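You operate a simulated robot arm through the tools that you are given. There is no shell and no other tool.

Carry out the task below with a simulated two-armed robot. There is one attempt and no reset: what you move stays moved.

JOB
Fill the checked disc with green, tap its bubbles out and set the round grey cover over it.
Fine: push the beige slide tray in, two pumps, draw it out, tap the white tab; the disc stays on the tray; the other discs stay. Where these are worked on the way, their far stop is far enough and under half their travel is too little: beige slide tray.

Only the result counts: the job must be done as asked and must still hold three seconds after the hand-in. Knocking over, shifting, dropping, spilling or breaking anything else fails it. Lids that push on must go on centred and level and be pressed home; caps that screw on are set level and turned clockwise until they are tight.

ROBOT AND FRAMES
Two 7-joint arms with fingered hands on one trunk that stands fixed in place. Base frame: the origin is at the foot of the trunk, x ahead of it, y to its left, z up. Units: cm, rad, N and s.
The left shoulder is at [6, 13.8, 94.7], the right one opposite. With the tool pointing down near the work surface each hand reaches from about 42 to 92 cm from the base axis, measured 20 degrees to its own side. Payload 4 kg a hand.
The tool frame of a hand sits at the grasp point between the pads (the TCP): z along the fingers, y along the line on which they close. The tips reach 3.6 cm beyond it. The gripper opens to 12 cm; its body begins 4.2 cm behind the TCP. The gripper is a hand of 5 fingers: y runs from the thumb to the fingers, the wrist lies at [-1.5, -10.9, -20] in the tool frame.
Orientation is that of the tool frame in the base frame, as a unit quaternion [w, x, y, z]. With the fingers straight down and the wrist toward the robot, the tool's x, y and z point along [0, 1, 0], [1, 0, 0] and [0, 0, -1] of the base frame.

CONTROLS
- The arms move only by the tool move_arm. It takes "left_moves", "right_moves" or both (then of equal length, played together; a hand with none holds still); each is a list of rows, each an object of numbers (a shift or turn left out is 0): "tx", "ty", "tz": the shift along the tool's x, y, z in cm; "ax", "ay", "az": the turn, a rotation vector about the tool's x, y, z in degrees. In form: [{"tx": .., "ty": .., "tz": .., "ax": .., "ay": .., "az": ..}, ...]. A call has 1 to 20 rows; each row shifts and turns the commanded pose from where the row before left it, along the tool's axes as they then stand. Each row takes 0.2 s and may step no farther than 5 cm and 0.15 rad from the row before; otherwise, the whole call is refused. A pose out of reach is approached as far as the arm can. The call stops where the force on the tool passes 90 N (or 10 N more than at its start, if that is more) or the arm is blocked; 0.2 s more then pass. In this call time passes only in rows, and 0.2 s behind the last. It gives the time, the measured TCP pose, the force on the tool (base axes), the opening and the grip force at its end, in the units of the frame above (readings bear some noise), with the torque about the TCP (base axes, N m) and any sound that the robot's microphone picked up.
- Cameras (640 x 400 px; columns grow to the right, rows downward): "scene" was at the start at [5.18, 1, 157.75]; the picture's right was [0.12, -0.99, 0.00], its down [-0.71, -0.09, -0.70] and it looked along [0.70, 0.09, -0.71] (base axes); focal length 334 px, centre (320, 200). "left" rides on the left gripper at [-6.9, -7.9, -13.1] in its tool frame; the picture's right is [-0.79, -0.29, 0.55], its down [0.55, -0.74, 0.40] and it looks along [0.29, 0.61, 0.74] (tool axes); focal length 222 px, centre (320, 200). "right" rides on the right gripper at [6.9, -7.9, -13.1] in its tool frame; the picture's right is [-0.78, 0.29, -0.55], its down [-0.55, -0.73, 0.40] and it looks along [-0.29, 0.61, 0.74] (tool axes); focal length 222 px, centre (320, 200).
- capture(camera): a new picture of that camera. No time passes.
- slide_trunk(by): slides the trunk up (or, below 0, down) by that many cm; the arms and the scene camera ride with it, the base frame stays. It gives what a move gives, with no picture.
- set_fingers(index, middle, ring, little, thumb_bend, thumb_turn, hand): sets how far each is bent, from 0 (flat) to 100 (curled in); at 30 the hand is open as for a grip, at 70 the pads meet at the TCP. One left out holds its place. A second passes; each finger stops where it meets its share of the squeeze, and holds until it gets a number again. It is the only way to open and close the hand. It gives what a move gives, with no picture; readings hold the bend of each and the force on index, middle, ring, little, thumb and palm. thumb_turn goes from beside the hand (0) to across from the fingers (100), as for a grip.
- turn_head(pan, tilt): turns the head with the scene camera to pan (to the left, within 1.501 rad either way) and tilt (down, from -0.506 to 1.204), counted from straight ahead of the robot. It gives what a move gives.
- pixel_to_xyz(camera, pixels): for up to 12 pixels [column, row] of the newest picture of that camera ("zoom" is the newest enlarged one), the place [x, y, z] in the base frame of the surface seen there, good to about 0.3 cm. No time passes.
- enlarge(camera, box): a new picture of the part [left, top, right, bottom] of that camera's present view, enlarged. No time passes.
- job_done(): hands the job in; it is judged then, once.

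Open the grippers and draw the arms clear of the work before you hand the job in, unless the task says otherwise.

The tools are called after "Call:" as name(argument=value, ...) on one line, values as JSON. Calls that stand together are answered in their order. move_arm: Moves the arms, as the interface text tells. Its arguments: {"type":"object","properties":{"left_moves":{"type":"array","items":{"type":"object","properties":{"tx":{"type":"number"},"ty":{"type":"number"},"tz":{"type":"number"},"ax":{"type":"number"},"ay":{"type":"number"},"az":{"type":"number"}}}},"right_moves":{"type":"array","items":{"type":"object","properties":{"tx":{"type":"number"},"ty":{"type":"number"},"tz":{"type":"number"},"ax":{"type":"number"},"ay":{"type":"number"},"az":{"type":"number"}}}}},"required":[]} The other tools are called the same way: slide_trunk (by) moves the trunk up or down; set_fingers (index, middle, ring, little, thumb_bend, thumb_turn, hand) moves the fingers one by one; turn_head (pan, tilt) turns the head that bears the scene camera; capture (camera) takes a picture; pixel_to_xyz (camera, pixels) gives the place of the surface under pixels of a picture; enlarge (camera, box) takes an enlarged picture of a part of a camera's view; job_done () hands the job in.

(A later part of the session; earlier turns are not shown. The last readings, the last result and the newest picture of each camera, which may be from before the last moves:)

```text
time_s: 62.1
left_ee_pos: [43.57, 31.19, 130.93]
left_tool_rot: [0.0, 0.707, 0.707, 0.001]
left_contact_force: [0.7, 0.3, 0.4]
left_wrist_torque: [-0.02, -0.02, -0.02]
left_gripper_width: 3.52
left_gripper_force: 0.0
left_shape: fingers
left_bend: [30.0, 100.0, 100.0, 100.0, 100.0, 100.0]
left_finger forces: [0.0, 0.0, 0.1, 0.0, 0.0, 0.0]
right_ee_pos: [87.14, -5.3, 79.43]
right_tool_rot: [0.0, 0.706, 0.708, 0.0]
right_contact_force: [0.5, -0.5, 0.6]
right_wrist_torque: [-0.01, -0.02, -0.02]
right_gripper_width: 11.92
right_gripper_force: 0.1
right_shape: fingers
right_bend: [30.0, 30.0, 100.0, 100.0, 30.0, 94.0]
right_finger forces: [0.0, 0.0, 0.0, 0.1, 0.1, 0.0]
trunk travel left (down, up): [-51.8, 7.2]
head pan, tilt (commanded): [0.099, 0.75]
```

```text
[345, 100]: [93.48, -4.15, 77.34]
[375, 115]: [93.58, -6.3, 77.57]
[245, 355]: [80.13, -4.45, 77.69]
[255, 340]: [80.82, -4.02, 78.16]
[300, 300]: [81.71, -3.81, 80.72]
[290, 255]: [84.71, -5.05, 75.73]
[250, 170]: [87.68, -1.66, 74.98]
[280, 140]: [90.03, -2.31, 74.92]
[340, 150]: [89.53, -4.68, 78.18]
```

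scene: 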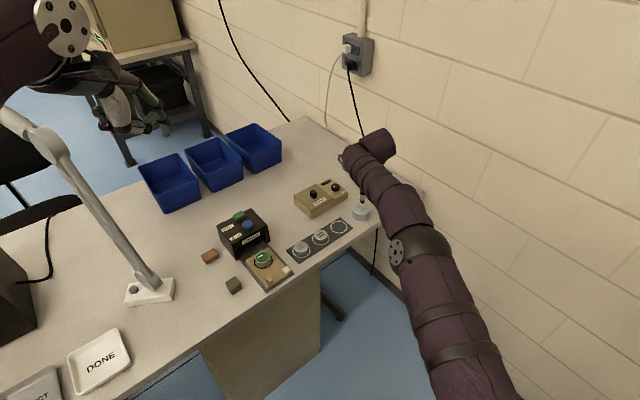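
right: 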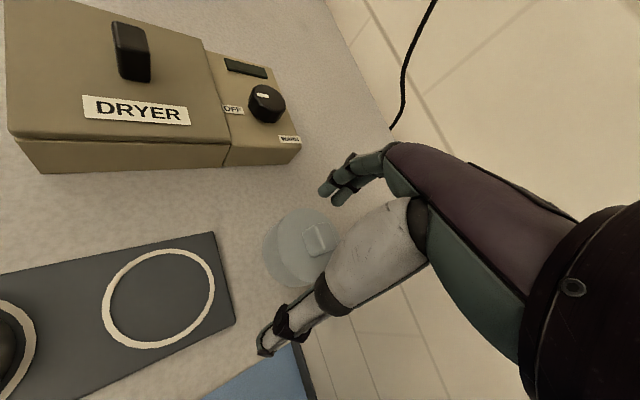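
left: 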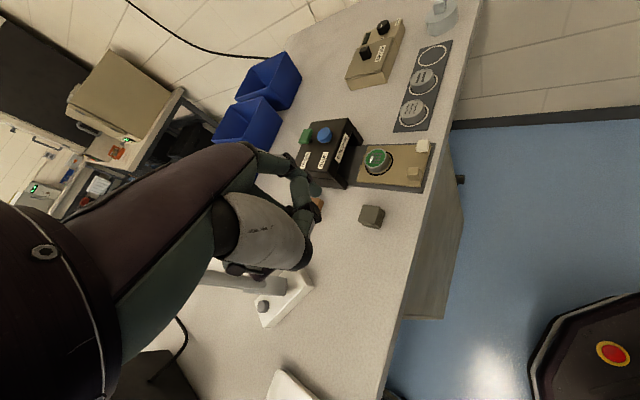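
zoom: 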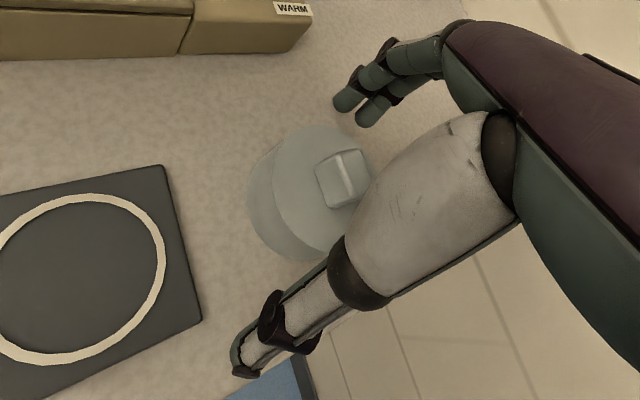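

Fingers straddle the cover (finger tips x≈93.5, thumb x≈80.3). I start closing: first to 45 to check symmetry.

Call:
set_fingers(hand="right", index=45, middle=45, thumb_bend=47)

Call:
enlarge(camera="right", box=[230, 130, 390, 370])

```text
time_s: 63.1
left_ee_pos: [43.38, 31.24, 130.79]
left_tool_rot: [0.0, 0.707, 0.708, -0.001]
left_contact_force: [0.0, 0.2, -0.4]
left_wrist_torque: [0.01, 0.0, 0.01]
left_gripper_width: 3.53
left_gripper_force: 0.1
left_shape: fingers
left_bend: [30.0, 100.0, 100.0, 100.0, 100.0, 100.0]
left_finger forces: [0.0, 0.1, 0.0, 0.1, 0.1, 0.0]
right_ee_pos: [87.35, -5.14, 79.4]
right_tool_rot: [0.0, 0.707, 0.707, 0.0]
right_contact_force: [-0.6, -0.3, -0.3]
right_wrist_torque: [0.02, 0.0, 0.01]
right_gripper_width: 7.27
right_gripper_force: 0.1
right_shape: fingers
right_bend: [45.0, 45.0, 100.0, 100.0, 47.0, 97.0]
right_finger forces: [0.0, 0.0, 0.1, 0.0, 0.0, 0.0]
trunk travel left (down, up): [-51.8, 7.2]
head pan, tilt (commanded): [0.099, 0.75]
```

```text
1.67 times, centred on (310, 250) of right
```

zoom: 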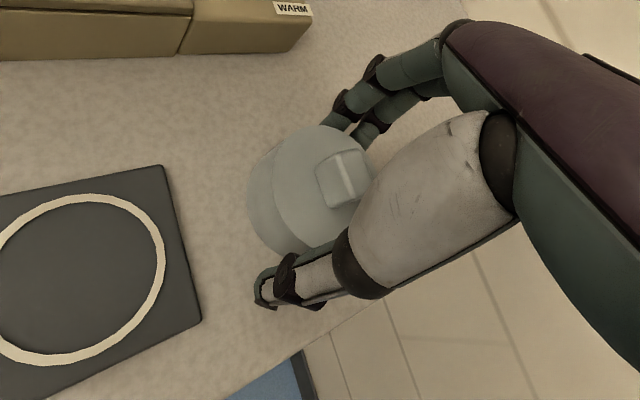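

Nicely symmetric, 7.3 cm gap, no contact yet. I close on to 62 for a firm grip.

Call:
set_fingers(hand="right", index=60, middle=60, thumb_bend=62)

Call:
enlarge(camera="right", box=[230, 130, 390, 370])

```text
time_s: 64.1
left_ee_pos: [43.48, 31.32, 130.93]
left_tool_rot: [0.0, 0.707, 0.708, 0.0]
left_contact_force: [0.7, -0.1, -0.4]
left_wrist_torque: [0.03, 0.0, -0.03]
left_gripper_width: 3.5
left_gripper_force: 0.0
left_shape: fingers
left_bend: [30.0, 100.0, 100.0, 100.0, 100.0, 100.0]
left_finger forces: [0.0, 0.1, 0.1, 0.1, 0.0, 0.1]
right_ee_pos: [87.25, -5.17, 79.29]
right_tool_rot: [0.0, 0.708, 0.707, 0.0]
right_contact_force: [-0.1, -0.9, 1.8]
right_wrist_torque: [-0.03, -0.02, -0.03]
right_gripper_width: 5.57
right_gripper_force: 11.4
right_shape: fingers
right_bend: [53.0, 56.0, 100.0, 100.0, 54.0, 97.0]
right_finger forces: [6.7, 5.0, 0.1, 0.0, 11.7, 0.0]
trunk travel left (down, up): [-51.8, 7.2]
head pan, tilt (commanded): [0.099, 0.75]
```

```text
1.67 times, centred on (310, 250) of right
```

zoom: 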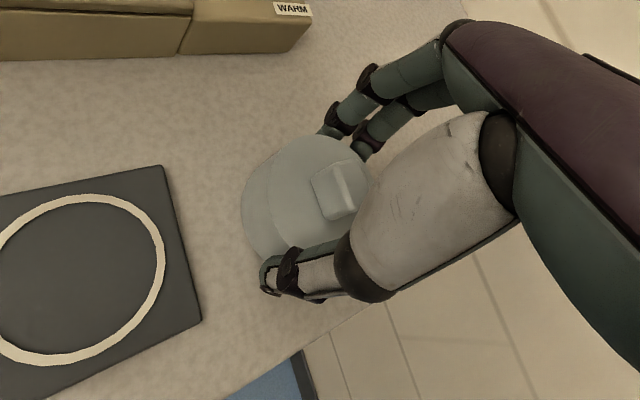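

Gripped: thumb 11.7 N, index 6.7, middle 5.0. I lift 2 cm (drawing back slightly to stay in reach) and check that the cover comes level.

Call:
move_arm(right_moves=[{"tz": -0.7, "ty": -0.1}, {"tz": -0.7, "ty": -0.2}, {"tz": -0.8, "ty": -0.2}])

Call:
capture(camera="right")

Call:
enlarge(camera="right", box=[230, 130, 390, 370])

Call:
enlarge(camera="scene", box=[320, 150, 420, 250])

```text
time_s: 64.9
left_ee_pos: [43.33, 31.22, 130.83]
left_tool_rot: [0.0, 0.707, 0.707, 0.001]
left_contact_force: [-0.1, 0.7, 0.2]
left_wrist_torque: [0.0, 0.03, -0.01]
left_gripper_width: 3.5
left_gripper_force: 0.0
left_shape: fingers
left_bend: [30.0, 100.0, 100.0, 100.0, 100.0, 100.0]
left_finger forces: [0.0, 0.0, 0.0, 0.0, 0.0, 0.1]
right_ee_pos: [86.72, -5.32, 81.49]
right_tool_rot: [0.0, 0.708, 0.707, -0.001]
right_contact_force: [0.1, 0.6, -0.1]
right_wrist_torque: [-0.01, -0.03, 0.02]
right_gripper_width: 5.57
right_gripper_force: 11.7
right_shape: fingers
right_bend: [54.0, 56.0, 100.0, 100.0, 54.0, 97.0]
right_finger forces: [6.4, 4.8, 0.0, 0.0, 11.7, 0.0]
trunk travel left (down, up): [-51.8, 7.2]
head pan, tilt (commanded): [0.099, 0.75]
```

```text
taken
```

right: 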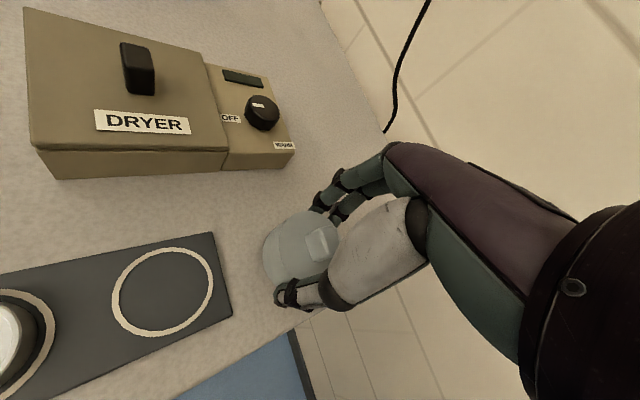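

```text
1.67 times, centred on (310, 250) of right
```

zoom: 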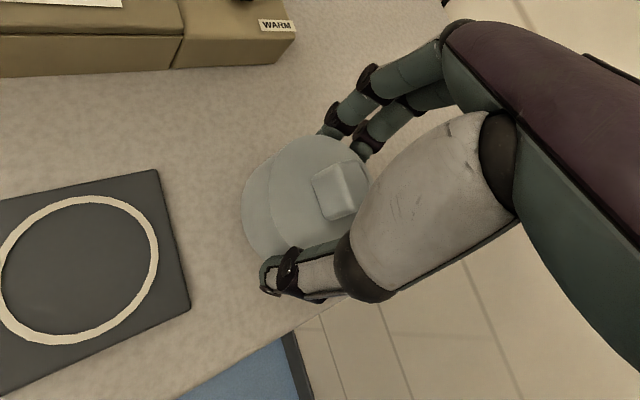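

```text
4.00 times, centred on (370, 200) of scene
```

zoom: 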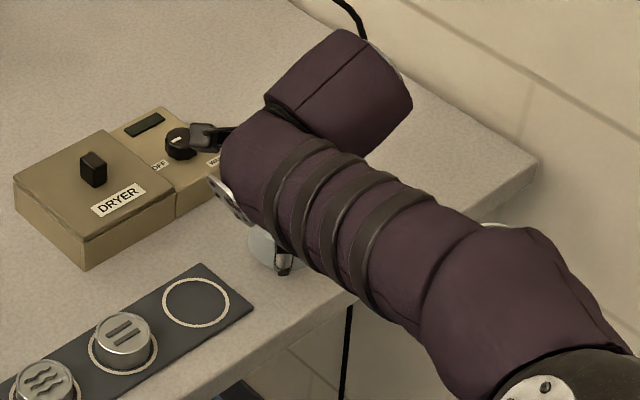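

The cover lifted with the hand. I check its level by querying points around the top rim.

Call:
enlarge(camera="right", box=[250, 195, 350, 320])

Call:
pixel_to_xyz(camera="zoom", pixels=[[165, 150], [200, 100], [250, 90], [160, 210], [190, 260], [240, 200], [290, 145], [280, 200], [310, 230], [130, 120], [120, 200], [150, 270]])

```text
3.20 times, centred on (300, 258) of right
```

zoom: 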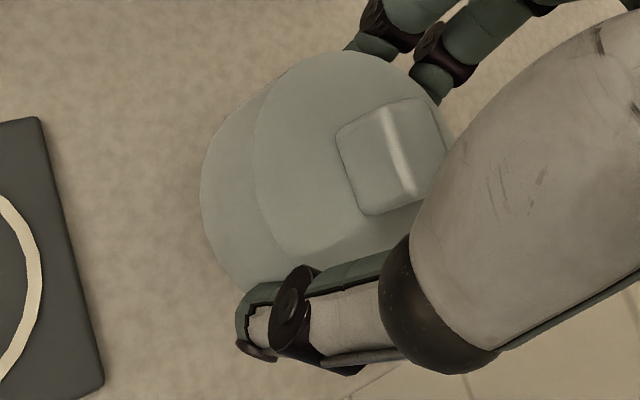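

```text
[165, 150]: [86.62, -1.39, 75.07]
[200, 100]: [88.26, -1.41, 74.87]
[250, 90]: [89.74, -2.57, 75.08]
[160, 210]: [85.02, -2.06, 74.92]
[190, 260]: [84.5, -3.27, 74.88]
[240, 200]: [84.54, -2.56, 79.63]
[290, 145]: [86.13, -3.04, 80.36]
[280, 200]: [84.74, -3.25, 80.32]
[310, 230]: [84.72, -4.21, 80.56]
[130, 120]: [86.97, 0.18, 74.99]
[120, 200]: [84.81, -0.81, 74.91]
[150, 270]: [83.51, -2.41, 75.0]
```

I query more points on the cover's top face.

Call:
pixel_to_xyz(camera="zoom", pixels=[[300, 75], [350, 65], [400, 85], [270, 110], [265, 170], [280, 230], [310, 245], [350, 235], [330, 110], [360, 230], [430, 100], [390, 140]])

```text
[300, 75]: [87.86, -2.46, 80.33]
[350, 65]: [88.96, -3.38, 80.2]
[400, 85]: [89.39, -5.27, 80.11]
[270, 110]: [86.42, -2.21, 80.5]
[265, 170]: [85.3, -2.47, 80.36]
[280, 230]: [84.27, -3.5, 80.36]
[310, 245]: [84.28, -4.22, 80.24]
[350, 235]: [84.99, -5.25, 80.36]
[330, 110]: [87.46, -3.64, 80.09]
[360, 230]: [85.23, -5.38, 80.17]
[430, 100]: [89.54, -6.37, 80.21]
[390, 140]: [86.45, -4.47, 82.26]
```

The cover's top is level (80.1–80.5 all round) and centred at about (86.6,-5.05) relative to TCP (86.72,-5.32). I lift it to ~100 and draw the left hand back a little for room.

Call:
move_arm(right_moves=[{"tz": -3.5, "ty": -1.0}, {"tz": -3.5, "ty": -1.5}, {"tz": -3.5, "ty": -2.0}, {"tz": -3.5, "ty": -2.0}, {"tz": -3.5, "ty": -2.0}], left_moves=[{"tx": 0.8, "ty": -1.0}, {"tx": 0.8, "ty": -1.0}, {"tx": 0.8, "ty": -1.0}, {"tx": 0.8, "ty": -1.0}, {"tx": 0.8, "ty": -1.0}])

Call:
capture(camera="scene")

Call:
capture(camera="right")

```text
time_s: 66.1
left_ee_pos: [38.1, 35.26, 130.91]
left_tool_rot: [0.001, 0.707, 0.707, 0.001]
left_contact_force: [-0.1, 1.3, -0.7]
left_wrist_torque: [0.0, -0.05, -0.01]
left_gripper_width: 3.52
left_gripper_force: 0.1
left_shape: fingers
left_bend: [30.0, 100.0, 100.0, 100.0, 100.0, 100.0]
left_finger forces: [0.0, 0.0, 0.0, 0.0, 0.0, 0.0]
right_ee_pos: [78.16, -5.28, 99.06]
right_tool_rot: [0.0, 0.707, 0.707, 0.0]
right_contact_force: [-0.6, 0.2, 0.4]
right_wrist_torque: [-0.02, -0.01, 0.03]
right_gripper_width: 5.57
right_gripper_force: 11.9
right_shape: fingers
right_bend: [54.0, 56.0, 100.0, 100.0, 54.0, 97.0]
right_finger forces: [6.6, 4.8, 0.0, 0.0, 11.7, 0.0]
trunk travel left (down, up): [-51.8, 7.2]
head pan, tilt (commanded): [0.099, 0.75]
```

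```text
taken
```

scene: 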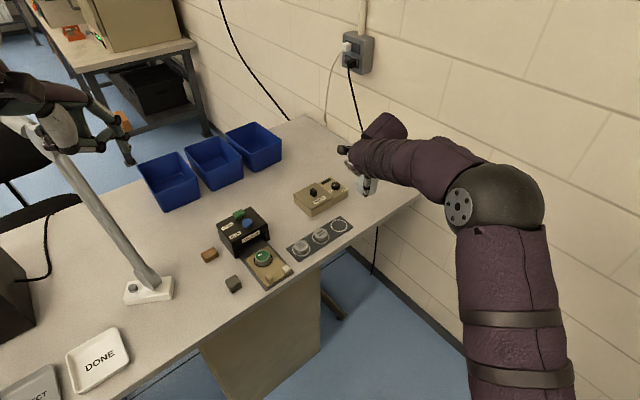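

```text
taken
```

right: 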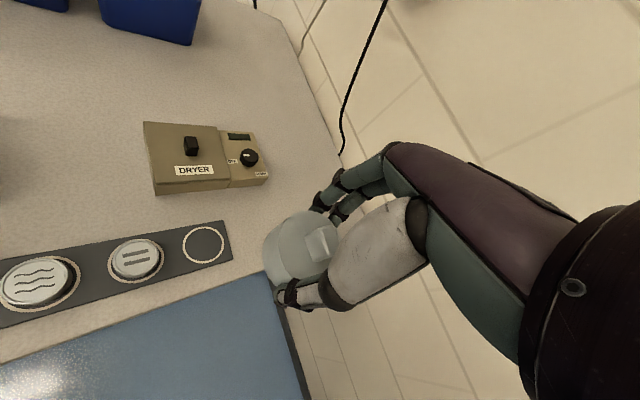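

The cover is safely held. I now measure the disc and its black ring precisely from the scene view for the target centre.

Call:
enlarge(camera="scene", box=[244, 240, 288, 280])

Call:
pixel_to_xyz(camera="zoom", pixels=[[225, 145], [330, 145], [278, 105], [278, 190], [240, 115], [315, 115], [240, 175], [318, 178], [278, 145]])

```text
10.00 times, centred on (266, 260) of scene
```

zoom: 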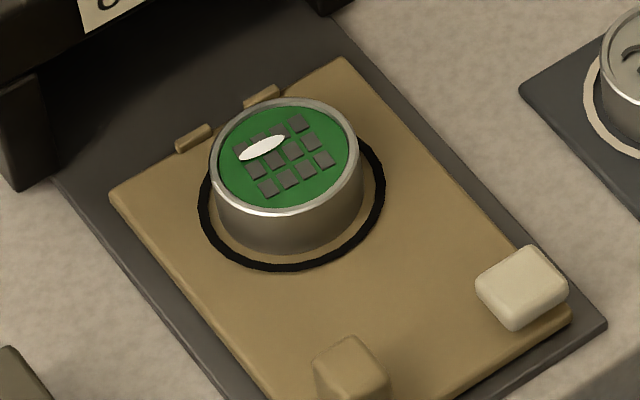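

```text
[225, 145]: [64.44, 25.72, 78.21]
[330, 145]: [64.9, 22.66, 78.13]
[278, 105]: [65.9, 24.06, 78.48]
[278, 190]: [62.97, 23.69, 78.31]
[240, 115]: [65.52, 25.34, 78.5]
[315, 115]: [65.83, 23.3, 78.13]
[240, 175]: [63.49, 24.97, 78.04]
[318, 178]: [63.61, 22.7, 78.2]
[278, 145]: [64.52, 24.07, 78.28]
```

I refine the disc centre using rim points and the black ring.

Call:
pixel_to_xyz(camera="zoom", pixels=[[214, 163], [357, 166], [285, 102], [285, 210], [232, 122], [337, 122], [232, 198], [335, 203]])

Call:
pixel_to_xyz(camera="zoom", pixels=[[203, 210], [379, 195], [278, 266], [340, 248], [222, 246], [370, 160], [125, 195], [345, 65], [560, 320]])

Call:
enlarge(camera="left", box=[330, 100, 480, 240])

```text
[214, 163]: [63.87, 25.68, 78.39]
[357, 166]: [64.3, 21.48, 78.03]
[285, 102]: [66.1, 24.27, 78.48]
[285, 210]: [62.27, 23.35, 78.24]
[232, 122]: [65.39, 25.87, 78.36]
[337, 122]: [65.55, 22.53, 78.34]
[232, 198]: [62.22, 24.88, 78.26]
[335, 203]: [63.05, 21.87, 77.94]
```

```text
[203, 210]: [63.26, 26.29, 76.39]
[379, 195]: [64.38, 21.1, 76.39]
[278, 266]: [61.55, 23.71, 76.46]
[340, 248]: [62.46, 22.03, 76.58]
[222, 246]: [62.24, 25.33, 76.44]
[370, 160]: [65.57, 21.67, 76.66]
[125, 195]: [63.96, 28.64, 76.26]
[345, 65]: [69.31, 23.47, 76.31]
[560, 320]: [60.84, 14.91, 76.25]
```

```text
2.86 times, centred on (405, 170) of left
```

zoom: 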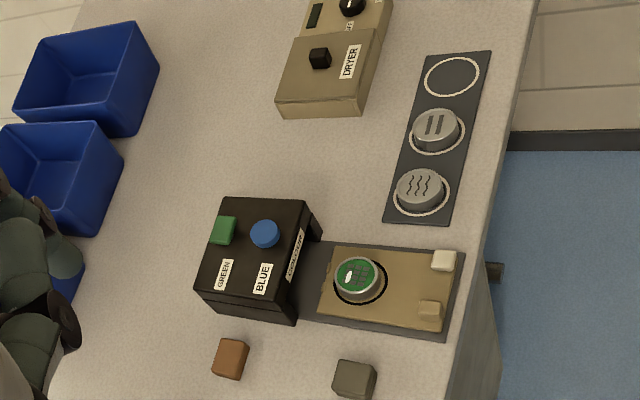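

Disc centre ≈ (64.1,23.75), rim radius ≈2.15. I check how far the index/middle knuckles bulge forward of the TCP in the present grip, for clearance to the box front.

Call:
enlarge(camera="right", box=[250, 130, 410, 330])

Call:
pixel_to_xyz(camera="zoom", pixels=[[243, 140], [280, 95], [260, 120], [310, 80], [360, 60], [335, 125], [285, 150], [300, 135], [250, 160]])

```text
2.00 times, centred on (330, 230) of right
```

zoom: 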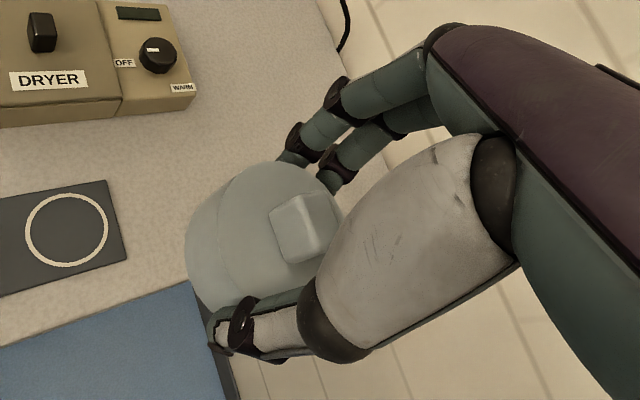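

```text
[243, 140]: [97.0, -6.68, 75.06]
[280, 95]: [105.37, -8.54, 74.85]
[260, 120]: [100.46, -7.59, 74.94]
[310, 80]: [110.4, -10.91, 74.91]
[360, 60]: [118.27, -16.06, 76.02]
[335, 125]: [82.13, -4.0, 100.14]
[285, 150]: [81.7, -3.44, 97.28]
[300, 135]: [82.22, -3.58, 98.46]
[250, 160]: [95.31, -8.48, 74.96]
```

Call:
pixel_to_xyz(camera="zoom", pixels=[[336, 92], [345, 82], [380, 88], [420, 65], [335, 115], [298, 135], [292, 130], [440, 40], [345, 165], [390, 125]])

```text
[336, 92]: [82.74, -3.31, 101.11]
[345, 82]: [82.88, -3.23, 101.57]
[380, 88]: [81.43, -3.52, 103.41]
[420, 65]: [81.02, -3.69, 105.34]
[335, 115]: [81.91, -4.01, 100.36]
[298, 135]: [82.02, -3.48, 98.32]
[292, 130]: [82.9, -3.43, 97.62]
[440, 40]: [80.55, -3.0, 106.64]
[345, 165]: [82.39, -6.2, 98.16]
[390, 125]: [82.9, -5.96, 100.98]
```

Finger bulge reaches 5 cm ahead of the TCP, so yaw near 0 keeps ~1 cm clearance to the box front. I carry the cover toward the disc at height, half of the way first.

Call:
move_arm(right_moves=[{"tx": 3.5, "ty": -1.7}, {"tx": 3.5, "ty": -1.7}, {"tx": 3.5, "ty": -1.7}, {"tx": 3.5, "ty": -1.7}])

Call:
capture(camera="scene")

```text
time_s: 67.1
left_ee_pos: [38.43, 35.33, 130.82]
left_tool_rot: [0.0, 0.707, 0.707, 0.0]
left_contact_force: [-0.2, 0.1, 0.1]
left_wrist_torque: [-0.03, 0.01, 0.02]
left_gripper_width: 3.51
left_gripper_force: 0.0
left_shape: fingers
left_bend: [30.0, 100.0, 100.0, 100.0, 100.0, 100.0]
left_finger forces: [0.0, 0.0, 0.0, 0.0, 0.0, 0.0]
right_ee_pos: [71.61, 8.87, 99.05]
right_tool_rot: [0.001, 0.707, 0.707, -0.001]
right_contact_force: [0.0, 0.1, -0.5]
right_wrist_torque: [-0.02, 0.04, 0.0]
right_gripper_width: 5.56
right_gripper_force: 11.3
right_shape: fingers
right_bend: [54.0, 56.0, 100.0, 100.0, 54.0, 97.0]
right_finger forces: [6.5, 4.7, 0.0, 0.1, 11.5, 0.1]
trunk travel left (down, up): [-51.8, 7.2]
head pan, tilt (commanded): [0.099, 0.75]
```

```text
taken
```

scene: 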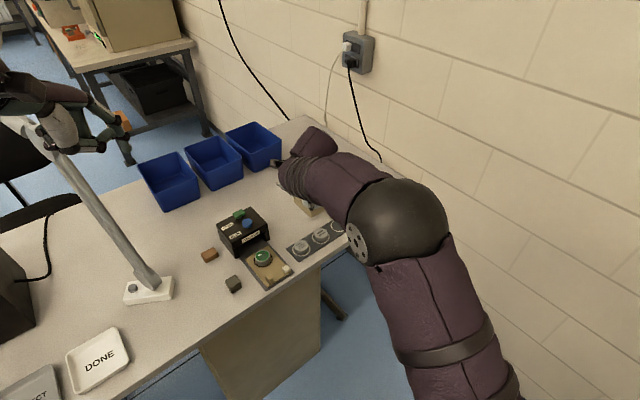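

Still reachable and held. I continue toward the disc.

Call:
move_arm(right_moves=[{"tx": 3.7, "ty": -1.85}, {"tx": 3.7, "ty": -1.85}, {"tx": 3.7, "ty": -1.85}, {"tx": 3.5, "ty": -1.85}])

Call:
capture(camera="scene")

Call:
capture(camera="right")

Call:
capture(camera="left")

```text
time_s: 68.1
left_ee_pos: [38.29, 35.3, 130.72]
left_tool_rot: [0.0, 0.707, 0.707, 0.0]
left_contact_force: [0.2, 0.2, -0.5]
left_wrist_torque: [-0.01, -0.01, 0.02]
left_gripper_width: 3.53
left_gripper_force: 0.0
left_shape: fingers
left_bend: [30.0, 100.0, 100.0, 100.0, 100.0, 100.0]
left_finger forces: [0.0, 0.0, 0.1, 0.1, 0.0, 0.0]
right_ee_pos: [64.06, 23.41, 98.99]
right_tool_rot: [0.0, 0.707, 0.707, 0.0]
right_contact_force: [-0.7, 0.4, -0.3]
right_wrist_torque: [-0.02, 0.01, 0.01]
right_gripper_width: 5.55
right_gripper_force: 11.5
right_shape: fingers
right_bend: [54.0, 56.0, 100.0, 100.0, 54.0, 97.0]
right_finger forces: [6.6, 4.7, 0.0, 0.0, 11.6, 0.0]
trunk travel left (down, up): [-51.8, 7.2]
head pan, tilt (commanded): [0.099, 0.75]
```

```text
taken
```

scene: 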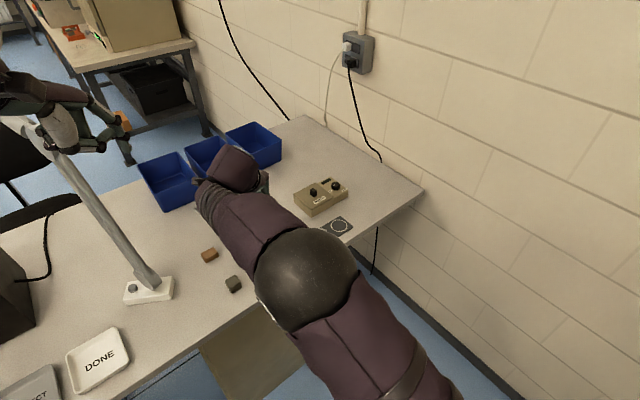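

```text
taken
```

right: 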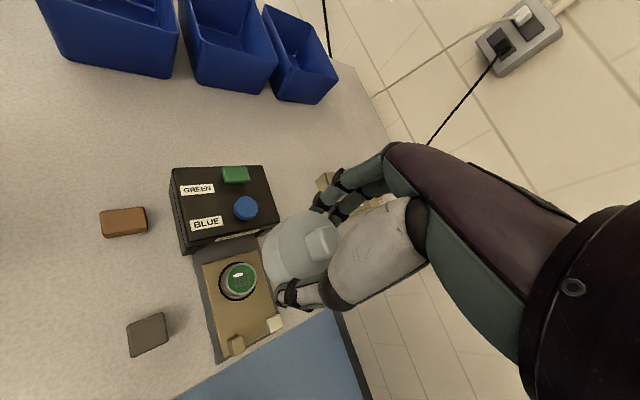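

```text
taken
```

left: 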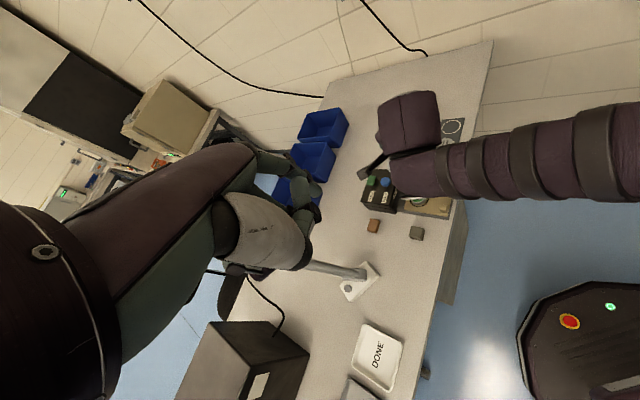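

The right arm reaches with yaw 0 and its camera sees disc and cover. I descend 12 cm vertically, stopping well above the disc.

Call:
move_arm(right_moves=[{"tz": 3.0, "ty": 0.1}, {"tz": 3.0}, {"tz": 3.0}, {"tz": 3.0}])

Call:
capture(camera="right")

Call:
enlarge(camera="right", box=[210, 170, 370, 350])

Call:
capture(camera="scene")

```text
time_s: 69.1
left_ee_pos: [38.27, 35.35, 130.82]
left_tool_rot: [0.0, 0.707, 0.707, 0.0]
left_contact_force: [0.6, -0.2, -0.1]
left_wrist_torque: [0.0, -0.03, -0.01]
left_gripper_width: 3.5
left_gripper_force: 0.0
left_shape: fingers
left_bend: [30.0, 100.0, 100.0, 100.0, 100.0, 100.0]
left_finger forces: [0.0, 0.1, 0.0, 0.0, 0.0, 0.0]
right_ee_pos: [64.14, 23.43, 86.93]
right_tool_rot: [0.0, 0.708, 0.706, 0.001]
right_contact_force: [-0.3, -1.0, -1.0]
right_wrist_torque: [-0.02, -0.01, 0.0]
right_gripper_width: 5.57
right_gripper_force: 11.7
right_shape: fingers
right_bend: [54.0, 56.0, 100.0, 100.0, 54.0, 97.0]
right_finger forces: [6.5, 4.7, 0.1, 0.1, 11.6, 0.1]
trunk travel left (down, up): [-51.8, 7.2]
head pan, tilt (commanded): [0.099, 0.75]
```

```text
taken
```

right: 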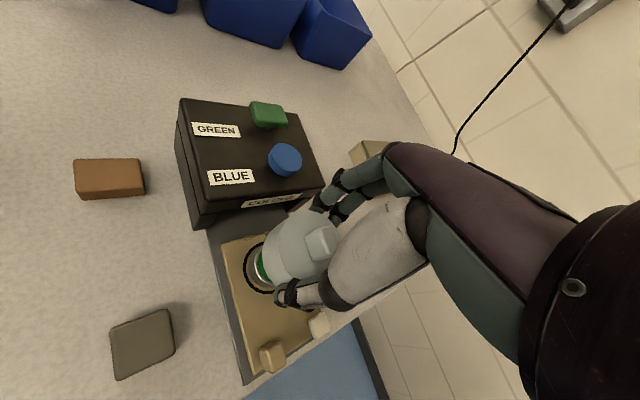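

```text
2.22 times, centred on (290, 260) of right
```

zoom: 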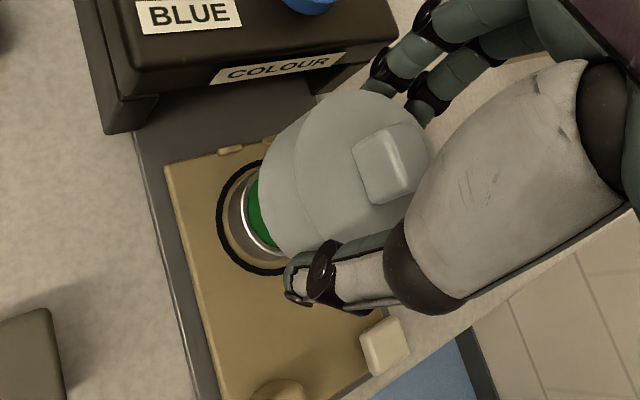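

```text
taken
```

scene: 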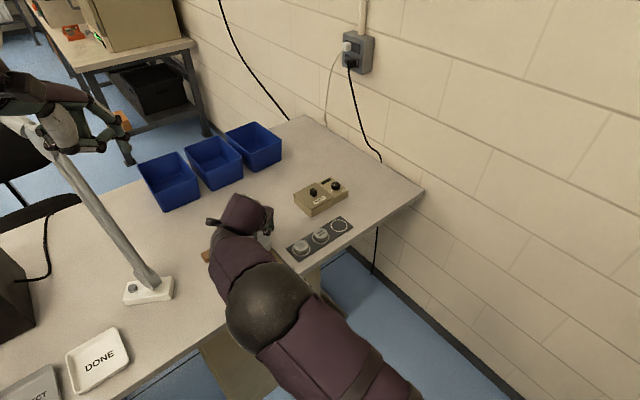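

I measure the cover top rim and the visible arc of the black ring from this same camera to compare their centres.

Call:
pixel_to_xyz(camera="zoom", pixels=[[221, 200], [220, 220], [226, 240], [240, 260], [258, 270], [226, 185], [236, 172], [250, 163], [244, 200], [243, 220], [255, 240], [270, 250]])

Call:
pixel_to_xyz(camera="zoom", pixels=[[302, 160], [310, 130], [335, 105], [370, 95], [405, 110], [305, 200], [320, 232], [345, 225], [425, 145], [390, 165], [265, 220], [285, 130]])

```text
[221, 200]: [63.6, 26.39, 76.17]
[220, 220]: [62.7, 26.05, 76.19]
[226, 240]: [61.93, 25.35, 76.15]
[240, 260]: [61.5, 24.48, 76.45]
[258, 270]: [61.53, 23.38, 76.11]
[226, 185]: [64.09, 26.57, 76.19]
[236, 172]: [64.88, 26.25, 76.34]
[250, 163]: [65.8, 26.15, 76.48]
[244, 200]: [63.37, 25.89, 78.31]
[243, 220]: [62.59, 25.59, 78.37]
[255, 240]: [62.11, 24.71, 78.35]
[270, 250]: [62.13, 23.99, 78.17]
```

```text
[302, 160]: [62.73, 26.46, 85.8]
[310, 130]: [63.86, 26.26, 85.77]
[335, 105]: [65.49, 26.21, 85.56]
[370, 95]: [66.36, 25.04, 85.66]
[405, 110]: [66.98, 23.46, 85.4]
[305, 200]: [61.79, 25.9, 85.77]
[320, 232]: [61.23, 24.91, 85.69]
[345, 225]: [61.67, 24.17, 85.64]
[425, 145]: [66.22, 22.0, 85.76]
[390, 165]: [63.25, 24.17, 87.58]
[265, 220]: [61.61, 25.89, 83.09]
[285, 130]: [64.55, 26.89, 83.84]
```

Both centres agree: ring/disc ≈ (64.1,23.85), cover ≈ (64.0,23.85). I nudge +0.1 in x and descend 3.8 cm so that the cover's bottom is just above the disc's rim.

Call:
move_arm(right_moves=[{"tz": 1.3, "ty": 0.1}, {"tz": 1.3}, {"tz": 1.2}])

Call:
capture(camera="right")

Call:
enlarge(camera="right", box=[230, 170, 350, 320])

```text
time_s: 69.9
left_ee_pos: [38.22, 35.28, 130.88]
left_tool_rot: [0.0, 0.708, 0.707, -0.001]
left_contact_force: [-0.2, -0.3, -0.4]
left_wrist_torque: [0.03, 0.03, 0.03]
left_gripper_width: 3.52
left_gripper_force: 0.1
left_shape: fingers
left_bend: [30.0, 100.0, 100.0, 100.0, 100.0, 100.0]
left_finger forces: [0.0, 0.1, 0.0, 0.0, 0.1, 0.0]
right_ee_pos: [64.12, 23.28, 83.23]
right_tool_rot: [0.0, 0.707, 0.707, 0.0]
right_contact_force: [0.0, -0.1, -1.2]
right_wrist_torque: [0.0, -0.01, -0.05]
right_gripper_width: 5.54
right_gripper_force: 11.0
right_shape: fingers
right_bend: [54.0, 56.0, 100.0, 100.0, 54.0, 97.0]
right_finger forces: [6.6, 4.8, 0.1, 0.0, 11.6, 0.0]
trunk travel left (down, up): [-51.8, 7.2]
head pan, tilt (commanded): [0.099, 0.75]
```

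```text
taken
```

right: 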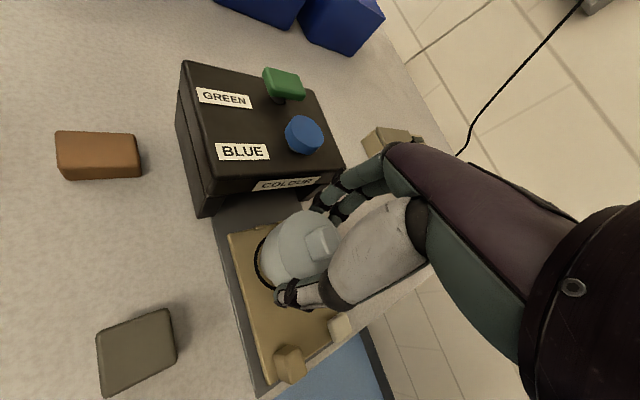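

```text
2.67 times, centred on (290, 245) of right
```

zoom: 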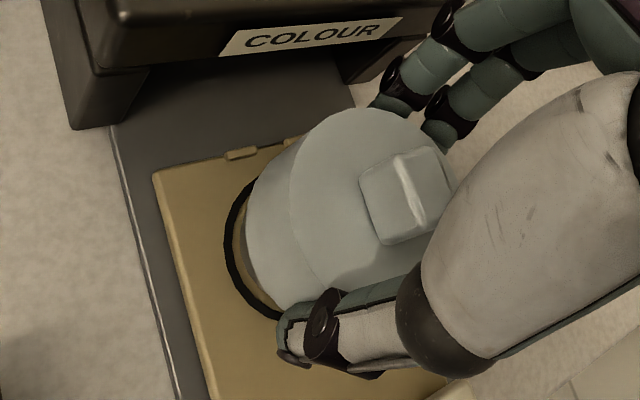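

I re-measure the cover rim and ring arc at this closer range.

Call:
pixel_to_xyz(camera="zoom", pixels=[[292, 180], [296, 215], [312, 250], [300, 150], [325, 122], [360, 112], [400, 118], [425, 140], [345, 280], [370, 275], [335, 150], [330, 230]])

Call:
pixel_to_xyz(camera="zoom", pixels=[[228, 230], [228, 250], [234, 275], [248, 298], [265, 311], [236, 205], [248, 186], [250, 240], [258, 265], [252, 210], [268, 285], [275, 160]])

```text
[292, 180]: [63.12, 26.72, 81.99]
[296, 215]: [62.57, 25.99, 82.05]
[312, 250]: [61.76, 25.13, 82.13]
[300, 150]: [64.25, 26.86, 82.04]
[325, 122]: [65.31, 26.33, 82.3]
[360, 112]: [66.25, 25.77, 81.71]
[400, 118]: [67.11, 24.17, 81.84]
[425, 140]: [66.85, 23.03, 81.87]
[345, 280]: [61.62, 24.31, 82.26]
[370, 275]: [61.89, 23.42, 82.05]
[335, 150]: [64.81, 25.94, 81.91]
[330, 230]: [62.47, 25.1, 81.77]
```

```text
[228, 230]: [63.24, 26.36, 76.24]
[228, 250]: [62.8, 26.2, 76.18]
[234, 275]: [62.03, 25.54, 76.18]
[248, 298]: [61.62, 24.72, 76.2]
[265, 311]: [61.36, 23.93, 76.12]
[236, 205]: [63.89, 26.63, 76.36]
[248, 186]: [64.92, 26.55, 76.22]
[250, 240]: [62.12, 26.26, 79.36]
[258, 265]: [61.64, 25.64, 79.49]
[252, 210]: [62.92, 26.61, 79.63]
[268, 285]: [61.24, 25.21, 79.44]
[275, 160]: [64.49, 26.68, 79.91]
```

Cover centre ≈ (64.05,23.92), ring centre ≈ (64.03,23.93): aligned within 1 mm. I lower gently 1.2 cm, watching the force.

Call:
move_arm(right_moves=[{"tz": 0.4}, {"tz": 0.4}, {"tz": 0.4}])

Call:
enlarge(camera="right", box=[230, 170, 350, 320])

```text
time_s: 70.7
left_ee_pos: [38.27, 35.34, 130.88]
left_tool_rot: [0.0, 0.708, 0.707, 0.0]
left_contact_force: [0.2, 0.3, -0.3]
left_wrist_torque: [-0.03, 0.0, 0.01]
left_gripper_width: 3.5
left_gripper_force: 0.1
left_shape: fingers
left_bend: [30.0, 100.0, 100.0, 100.0, 100.0, 100.0]
left_finger forces: [0.1, 0.0, 0.0, 0.1, 0.0, 0.0]
right_ee_pos: [64.26, 23.39, 82.06]
right_tool_rot: [0.0, 0.706, 0.708, 0.0]
right_contact_force: [0.5, 0.5, -1.2]
right_wrist_torque: [-0.04, -0.03, 0.02]
right_gripper_width: 5.54
right_gripper_force: 11.6
right_shape: fingers
right_bend: [54.0, 56.0, 100.0, 100.0, 54.0, 97.0]
right_finger forces: [6.7, 4.7, 0.1, 0.0, 11.6, 0.1]
trunk travel left (down, up): [-51.8, 7.2]
head pan, tilt (commanded): [0.099, 0.75]
```

```text
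2.67 times, centred on (290, 245) of right
```

zoom: 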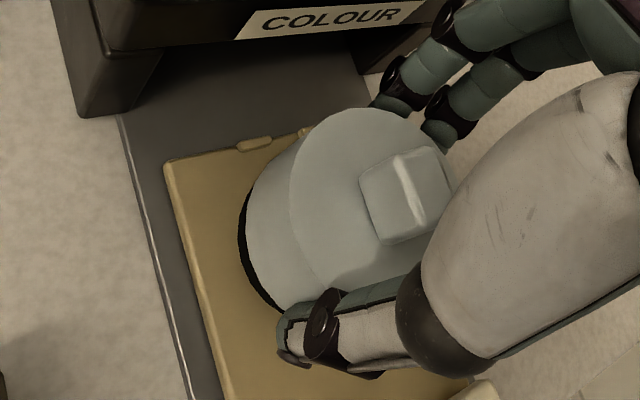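

No resistance: the cover is already passing around the disc's rim. I continue down 1.0 cm.

Call:
move_arm(right_moves=[{"tz": 0.35}, {"tz": 0.35}, {"tz": 0.3}])

Call:
enlarge(camera="right", box=[230, 170, 350, 320])

```text
time_s: 71.5
left_ee_pos: [38.17, 35.25, 130.77]
left_tool_rot: [0.0, 0.707, 0.707, 0.0]
left_contact_force: [0.5, 0.2, 0.2]
left_wrist_torque: [-0.01, 0.0, 0.02]
left_gripper_width: 3.54
left_gripper_force: 0.2
left_shape: fingers
left_bend: [30.0, 100.0, 100.0, 100.0, 100.0, 100.0]
left_finger forces: [0.1, 0.0, 0.0, 0.0, 0.1, 0.0]
right_ee_pos: [64.07, 23.34, 81.09]
right_tool_rot: [0.0, 0.707, 0.707, 0.001]
right_contact_force: [-0.6, 0.3, 0.3]
right_wrist_torque: [0.0, 0.01, 0.0]
right_gripper_width: 5.55
right_gripper_force: 11.2
right_shape: fingers
right_bend: [54.0, 56.0, 100.0, 100.0, 54.0, 97.0]
right_finger forces: [6.7, 4.8, 0.0, 0.0, 11.6, 0.0]
trunk travel left (down, up): [-51.8, 7.2]
head pan, tilt (commanded): [0.099, 0.75]
```

```text
2.67 times, centred on (290, 245) of right
```

zoom: 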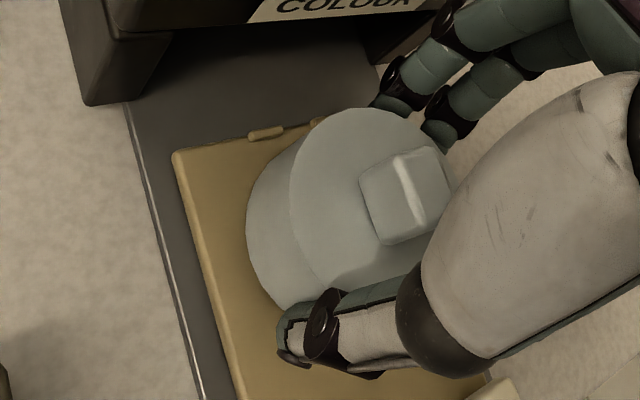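

Bottom is ~0.5 cm above the tray. I lower in 0.2 cm rows until I feel contact.

Call:
move_arm(right_moves=[{"tz": 0.2}, {"tz": 0.2}])

Call:
enlarge(camera="right", box=[230, 170, 350, 320])

```text
time_s: 72.1
left_ee_pos: [38.29, 35.34, 130.75]
left_tool_rot: [0.0, 0.707, 0.707, 0.0]
left_contact_force: [0.3, -0.8, 0.1]
left_wrist_torque: [0.03, 0.0, -0.01]
left_gripper_width: 3.49
left_gripper_force: 0.0
left_shape: fingers
left_bend: [30.0, 100.0, 100.0, 100.0, 100.0, 100.0]
left_finger forces: [0.1, 0.1, 0.0, 0.1, 0.0, 0.0]
right_ee_pos: [64.22, 23.33, 80.66]
right_tool_rot: [0.001, 0.707, 0.707, 0.0]
right_contact_force: [-0.6, -0.5, -0.5]
right_wrist_torque: [0.03, 0.01, 0.02]
right_gripper_width: 5.56
right_gripper_force: 11.5
right_shape: fingers
right_bend: [54.0, 56.0, 100.0, 100.0, 54.0, 97.0]
right_finger forces: [6.6, 4.7, 0.1, 0.0, 11.7, 0.1]
trunk travel left (down, up): [-51.8, 7.2]
head pan, tilt (commanded): [0.099, 0.75]
```

```text
2.67 times, centred on (290, 245) of right
```

zoom: 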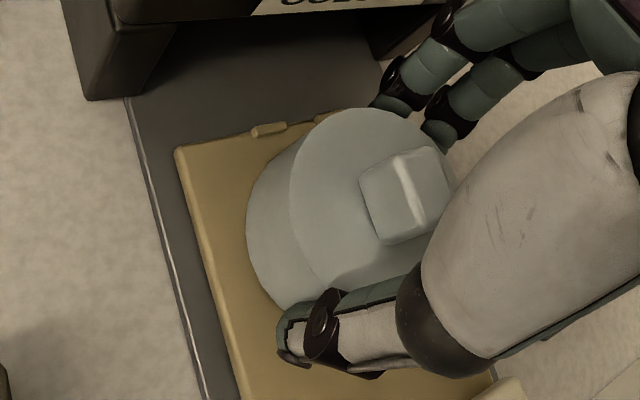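

Still no contact. I lower another 0.4 cm in small steps.

Call:
move_arm(right_moves=[{"tz": 0.2}, {"tz": 0.2}])

Call:
enlarge(camera="right", box=[230, 170, 350, 320])

Call:
pixel_to_xyz(camera="zoom", pixels=[[300, 180], [335, 130], [320, 230], [400, 125], [350, 270], [250, 235], [262, 280], [225, 250], [258, 190], [200, 200]])

```text
time_s: 72.7
left_ee_pos: [38.28, 35.2, 130.89]
left_tool_rot: [0.0, 0.707, 0.707, -0.001]
left_contact_force: [0.4, 0.1, 1.3]
left_wrist_torque: [0.0, 0.01, 0.0]
left_gripper_width: 3.52
left_gripper_force: 0.0
left_shape: fingers
left_bend: [30.0, 100.0, 100.0, 100.0, 100.0, 100.0]
left_finger forces: [0.1, 0.0, 0.1, 0.0, 0.0, 0.1]
right_ee_pos: [64.19, 23.41, 80.46]
right_tool_rot: [0.0, 0.706, 0.708, 0.003]
right_contact_force: [-1.0, 0.3, 7.6]
right_wrist_torque: [-0.01, -0.15, 0.0]
right_gripper_width: 5.57
right_gripper_force: 12.2
right_shape: fingers
right_bend: [54.0, 56.0, 100.0, 100.0, 54.0, 97.0]
right_finger forces: [6.6, 5.2, 0.2, 0.0, 12.6, 0.1]
trunk travel left (down, up): [-51.8, 7.2]
head pan, tilt (commanded): [0.099, 0.75]
```

```text
2.67 times, centred on (290, 245) of right
```

zoom: 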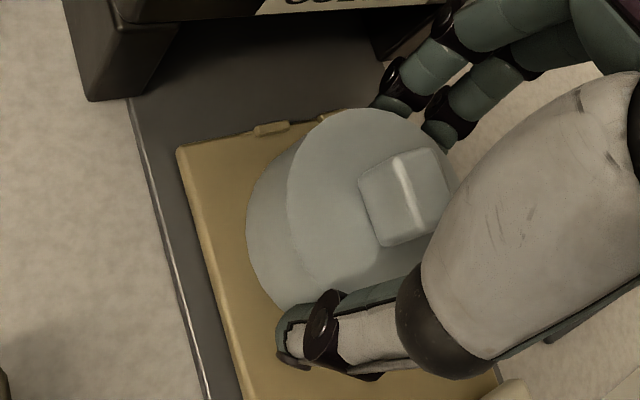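

```text
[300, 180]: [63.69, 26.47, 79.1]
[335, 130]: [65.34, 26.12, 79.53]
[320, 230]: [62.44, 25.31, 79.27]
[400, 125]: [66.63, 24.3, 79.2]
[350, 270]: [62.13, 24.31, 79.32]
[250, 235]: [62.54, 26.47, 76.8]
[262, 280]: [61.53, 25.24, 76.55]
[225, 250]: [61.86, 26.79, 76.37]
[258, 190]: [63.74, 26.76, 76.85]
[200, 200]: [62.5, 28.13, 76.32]
```

Contact: 7.6 N up, and the cover's top is level at 79.3, i.e. seated on the tray. I release by opening index, middle and thumb just slightly (box front is close).

Call:
set_fingers(hand="right", index=48, middle=48, thumb_bend=45)

Call:
enlarge(camera="right", box=[230, 150, 390, 330])

```text
time_s: 73.7
left_ee_pos: [38.23, 35.32, 130.87]
left_tool_rot: [0.0, 0.707, 0.707, 0.0]
left_contact_force: [0.2, 1.4, 0.3]
left_wrist_torque: [-0.01, 0.0, 0.0]
left_gripper_width: 3.51
left_gripper_force: 0.1
left_shape: fingers
left_bend: [30.0, 100.0, 100.0, 100.0, 100.0, 100.0]
left_finger forces: [0.1, 0.0, 0.0, 0.0, 0.0, 0.0]
right_ee_pos: [64.25, 23.33, 80.31]
right_tool_rot: [0.0, 0.706, 0.708, 0.0]
right_contact_force: [-0.9, 1.3, 5.3]
right_wrist_torque: [0.09, -0.16, 0.09]
right_gripper_width: 6.82
right_gripper_force: 2.1
right_shape: fingers
right_bend: [49.0, 48.0, 100.0, 100.0, 45.0, 96.0]
right_finger forces: [3.4, 1.4, 0.1, 0.0, 0.0, 0.0]
trunk travel left (down, up): [-51.8, 7.2]
head pan, tilt (commanded): [0.099, 0.75]
```

```text
2.22 times, centred on (310, 240) of right
```

zoom: 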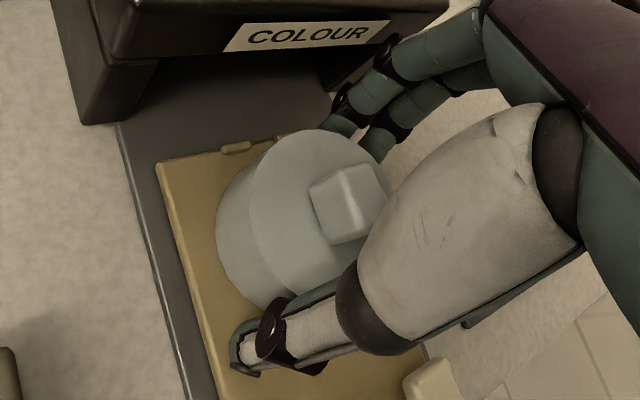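

The thumb is free; index/middle tips lightly rest on something (5 N upward, likely the tray's rear nub). I lift straight up 1.2 cm and check that the cover stays.

Call:
move_arm(right_moves=[{"tz": -0.4}, {"tz": -0.4}, {"tz": -0.4}])

Call:
enlarge(camera="right", box=[230, 150, 390, 330])

Call:
pixel_to_xyz(camera="zoom", pixels=[[262, 210], [290, 155], [330, 145], [290, 265], [275, 240], [370, 165], [200, 250], [345, 220]])

```text
time_s: 74.5
left_ee_pos: [38.24, 35.29, 131.03]
left_tool_rot: [0.001, 0.707, 0.707, -0.001]
left_contact_force: [-0.3, 0.1, -0.5]
left_wrist_torque: [-0.02, -0.01, 0.03]
left_gripper_width: 3.52
left_gripper_force: 0.0
left_shape: fingers
left_bend: [30.0, 100.0, 100.0, 100.0, 100.0, 100.0]
left_finger forces: [0.1, 0.0, 0.0, 0.1, 0.0, 0.0]
right_ee_pos: [64.23, 23.45, 81.41]
right_tool_rot: [-0.001, 0.707, 0.707, 0.001]
right_contact_force: [-0.4, -0.6, 0.1]
right_wrist_torque: [-0.02, 0.02, 0.0]
right_gripper_width: 7.01
right_gripper_force: 0.1
right_shape: fingers
right_bend: [48.0, 48.0, 100.0, 100.0, 45.0, 96.0]
right_finger forces: [0.0, 0.0, 0.0, 0.1, 0.1, 0.1]
trunk travel left (down, up): [-51.8, 7.2]
head pan, tilt (commanded): [0.099, 0.75]
```

```text
2.22 times, centred on (310, 240) of right
```

zoom: 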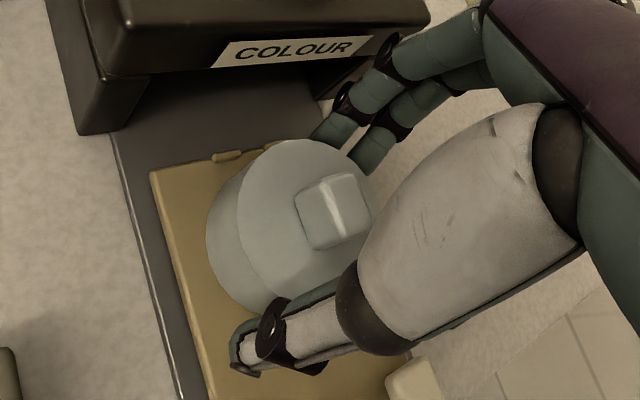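

```text
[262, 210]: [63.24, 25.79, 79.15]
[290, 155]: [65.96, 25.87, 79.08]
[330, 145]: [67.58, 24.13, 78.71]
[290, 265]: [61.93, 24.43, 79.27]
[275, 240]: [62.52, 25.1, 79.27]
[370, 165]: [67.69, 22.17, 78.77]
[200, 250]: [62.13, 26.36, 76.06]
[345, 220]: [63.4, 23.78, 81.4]
```

Forces are zero and the cover stays put. I lift 9 cm clear, then form a pointing finger to press the cover home.

Call:
move_arm(right_moves=[{"tz": -2.0}, {"tz": -3.0}, {"tz": -4.0}])

Call:
capture(camera="right")

Call:
enlarge(camera="right", box=[200, 180, 340, 320])

Call:
pixel_to_xyz(camera="zoom", pixels=[[200, 200], [230, 150], [300, 150], [260, 130], [215, 250], [310, 200], [290, 230], [255, 190], [270, 170], [250, 260]])

```text
time_s: 75.3
left_ee_pos: [38.23, 35.21, 130.96]
left_tool_rot: [0.001, 0.708, 0.706, 0.0]
left_contact_force: [-0.7, -0.7, -0.7]
left_wrist_torque: [0.0, -0.02, -0.01]
left_gripper_width: 3.53
left_gripper_force: 0.1
left_shape: fingers
left_bend: [30.0, 100.0, 100.0, 100.0, 100.0, 100.0]
left_finger forces: [0.0, 0.0, 0.1, 0.0, 0.0, 0.0]
right_ee_pos: [64.04, 23.33, 90.49]
right_tool_rot: [0.0, 0.706, 0.708, 0.001]
right_contact_force: [-0.5, -0.3, 0.9]
right_wrist_torque: [-0.01, 0.0, -0.01]
right_gripper_width: 7.0
right_gripper_force: 0.1
right_shape: fingers
right_bend: [48.0, 48.0, 100.0, 100.0, 45.0, 96.0]
right_finger forces: [0.0, 0.0, 0.0, 0.0, 0.0, 0.0]
trunk travel left (down, up): [-51.8, 7.2]
head pan, tilt (commanded): [0.099, 0.75]
```

```text
taken
```

right: 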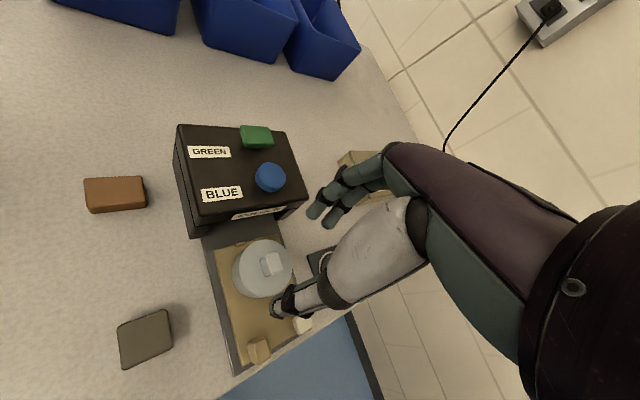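

```text
2.86 times, centred on (270, 250) of right
```

zoom: 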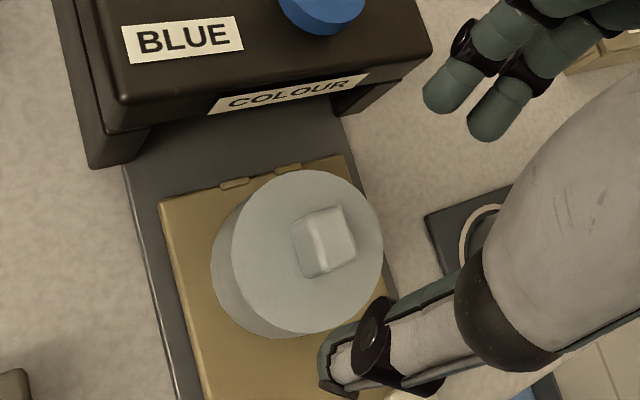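

```text
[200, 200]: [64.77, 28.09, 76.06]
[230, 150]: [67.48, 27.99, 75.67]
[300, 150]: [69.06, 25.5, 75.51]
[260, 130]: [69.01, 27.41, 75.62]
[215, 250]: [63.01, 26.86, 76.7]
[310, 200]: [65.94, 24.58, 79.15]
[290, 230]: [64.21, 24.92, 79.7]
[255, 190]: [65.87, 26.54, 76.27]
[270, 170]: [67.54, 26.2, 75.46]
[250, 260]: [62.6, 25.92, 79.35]
```

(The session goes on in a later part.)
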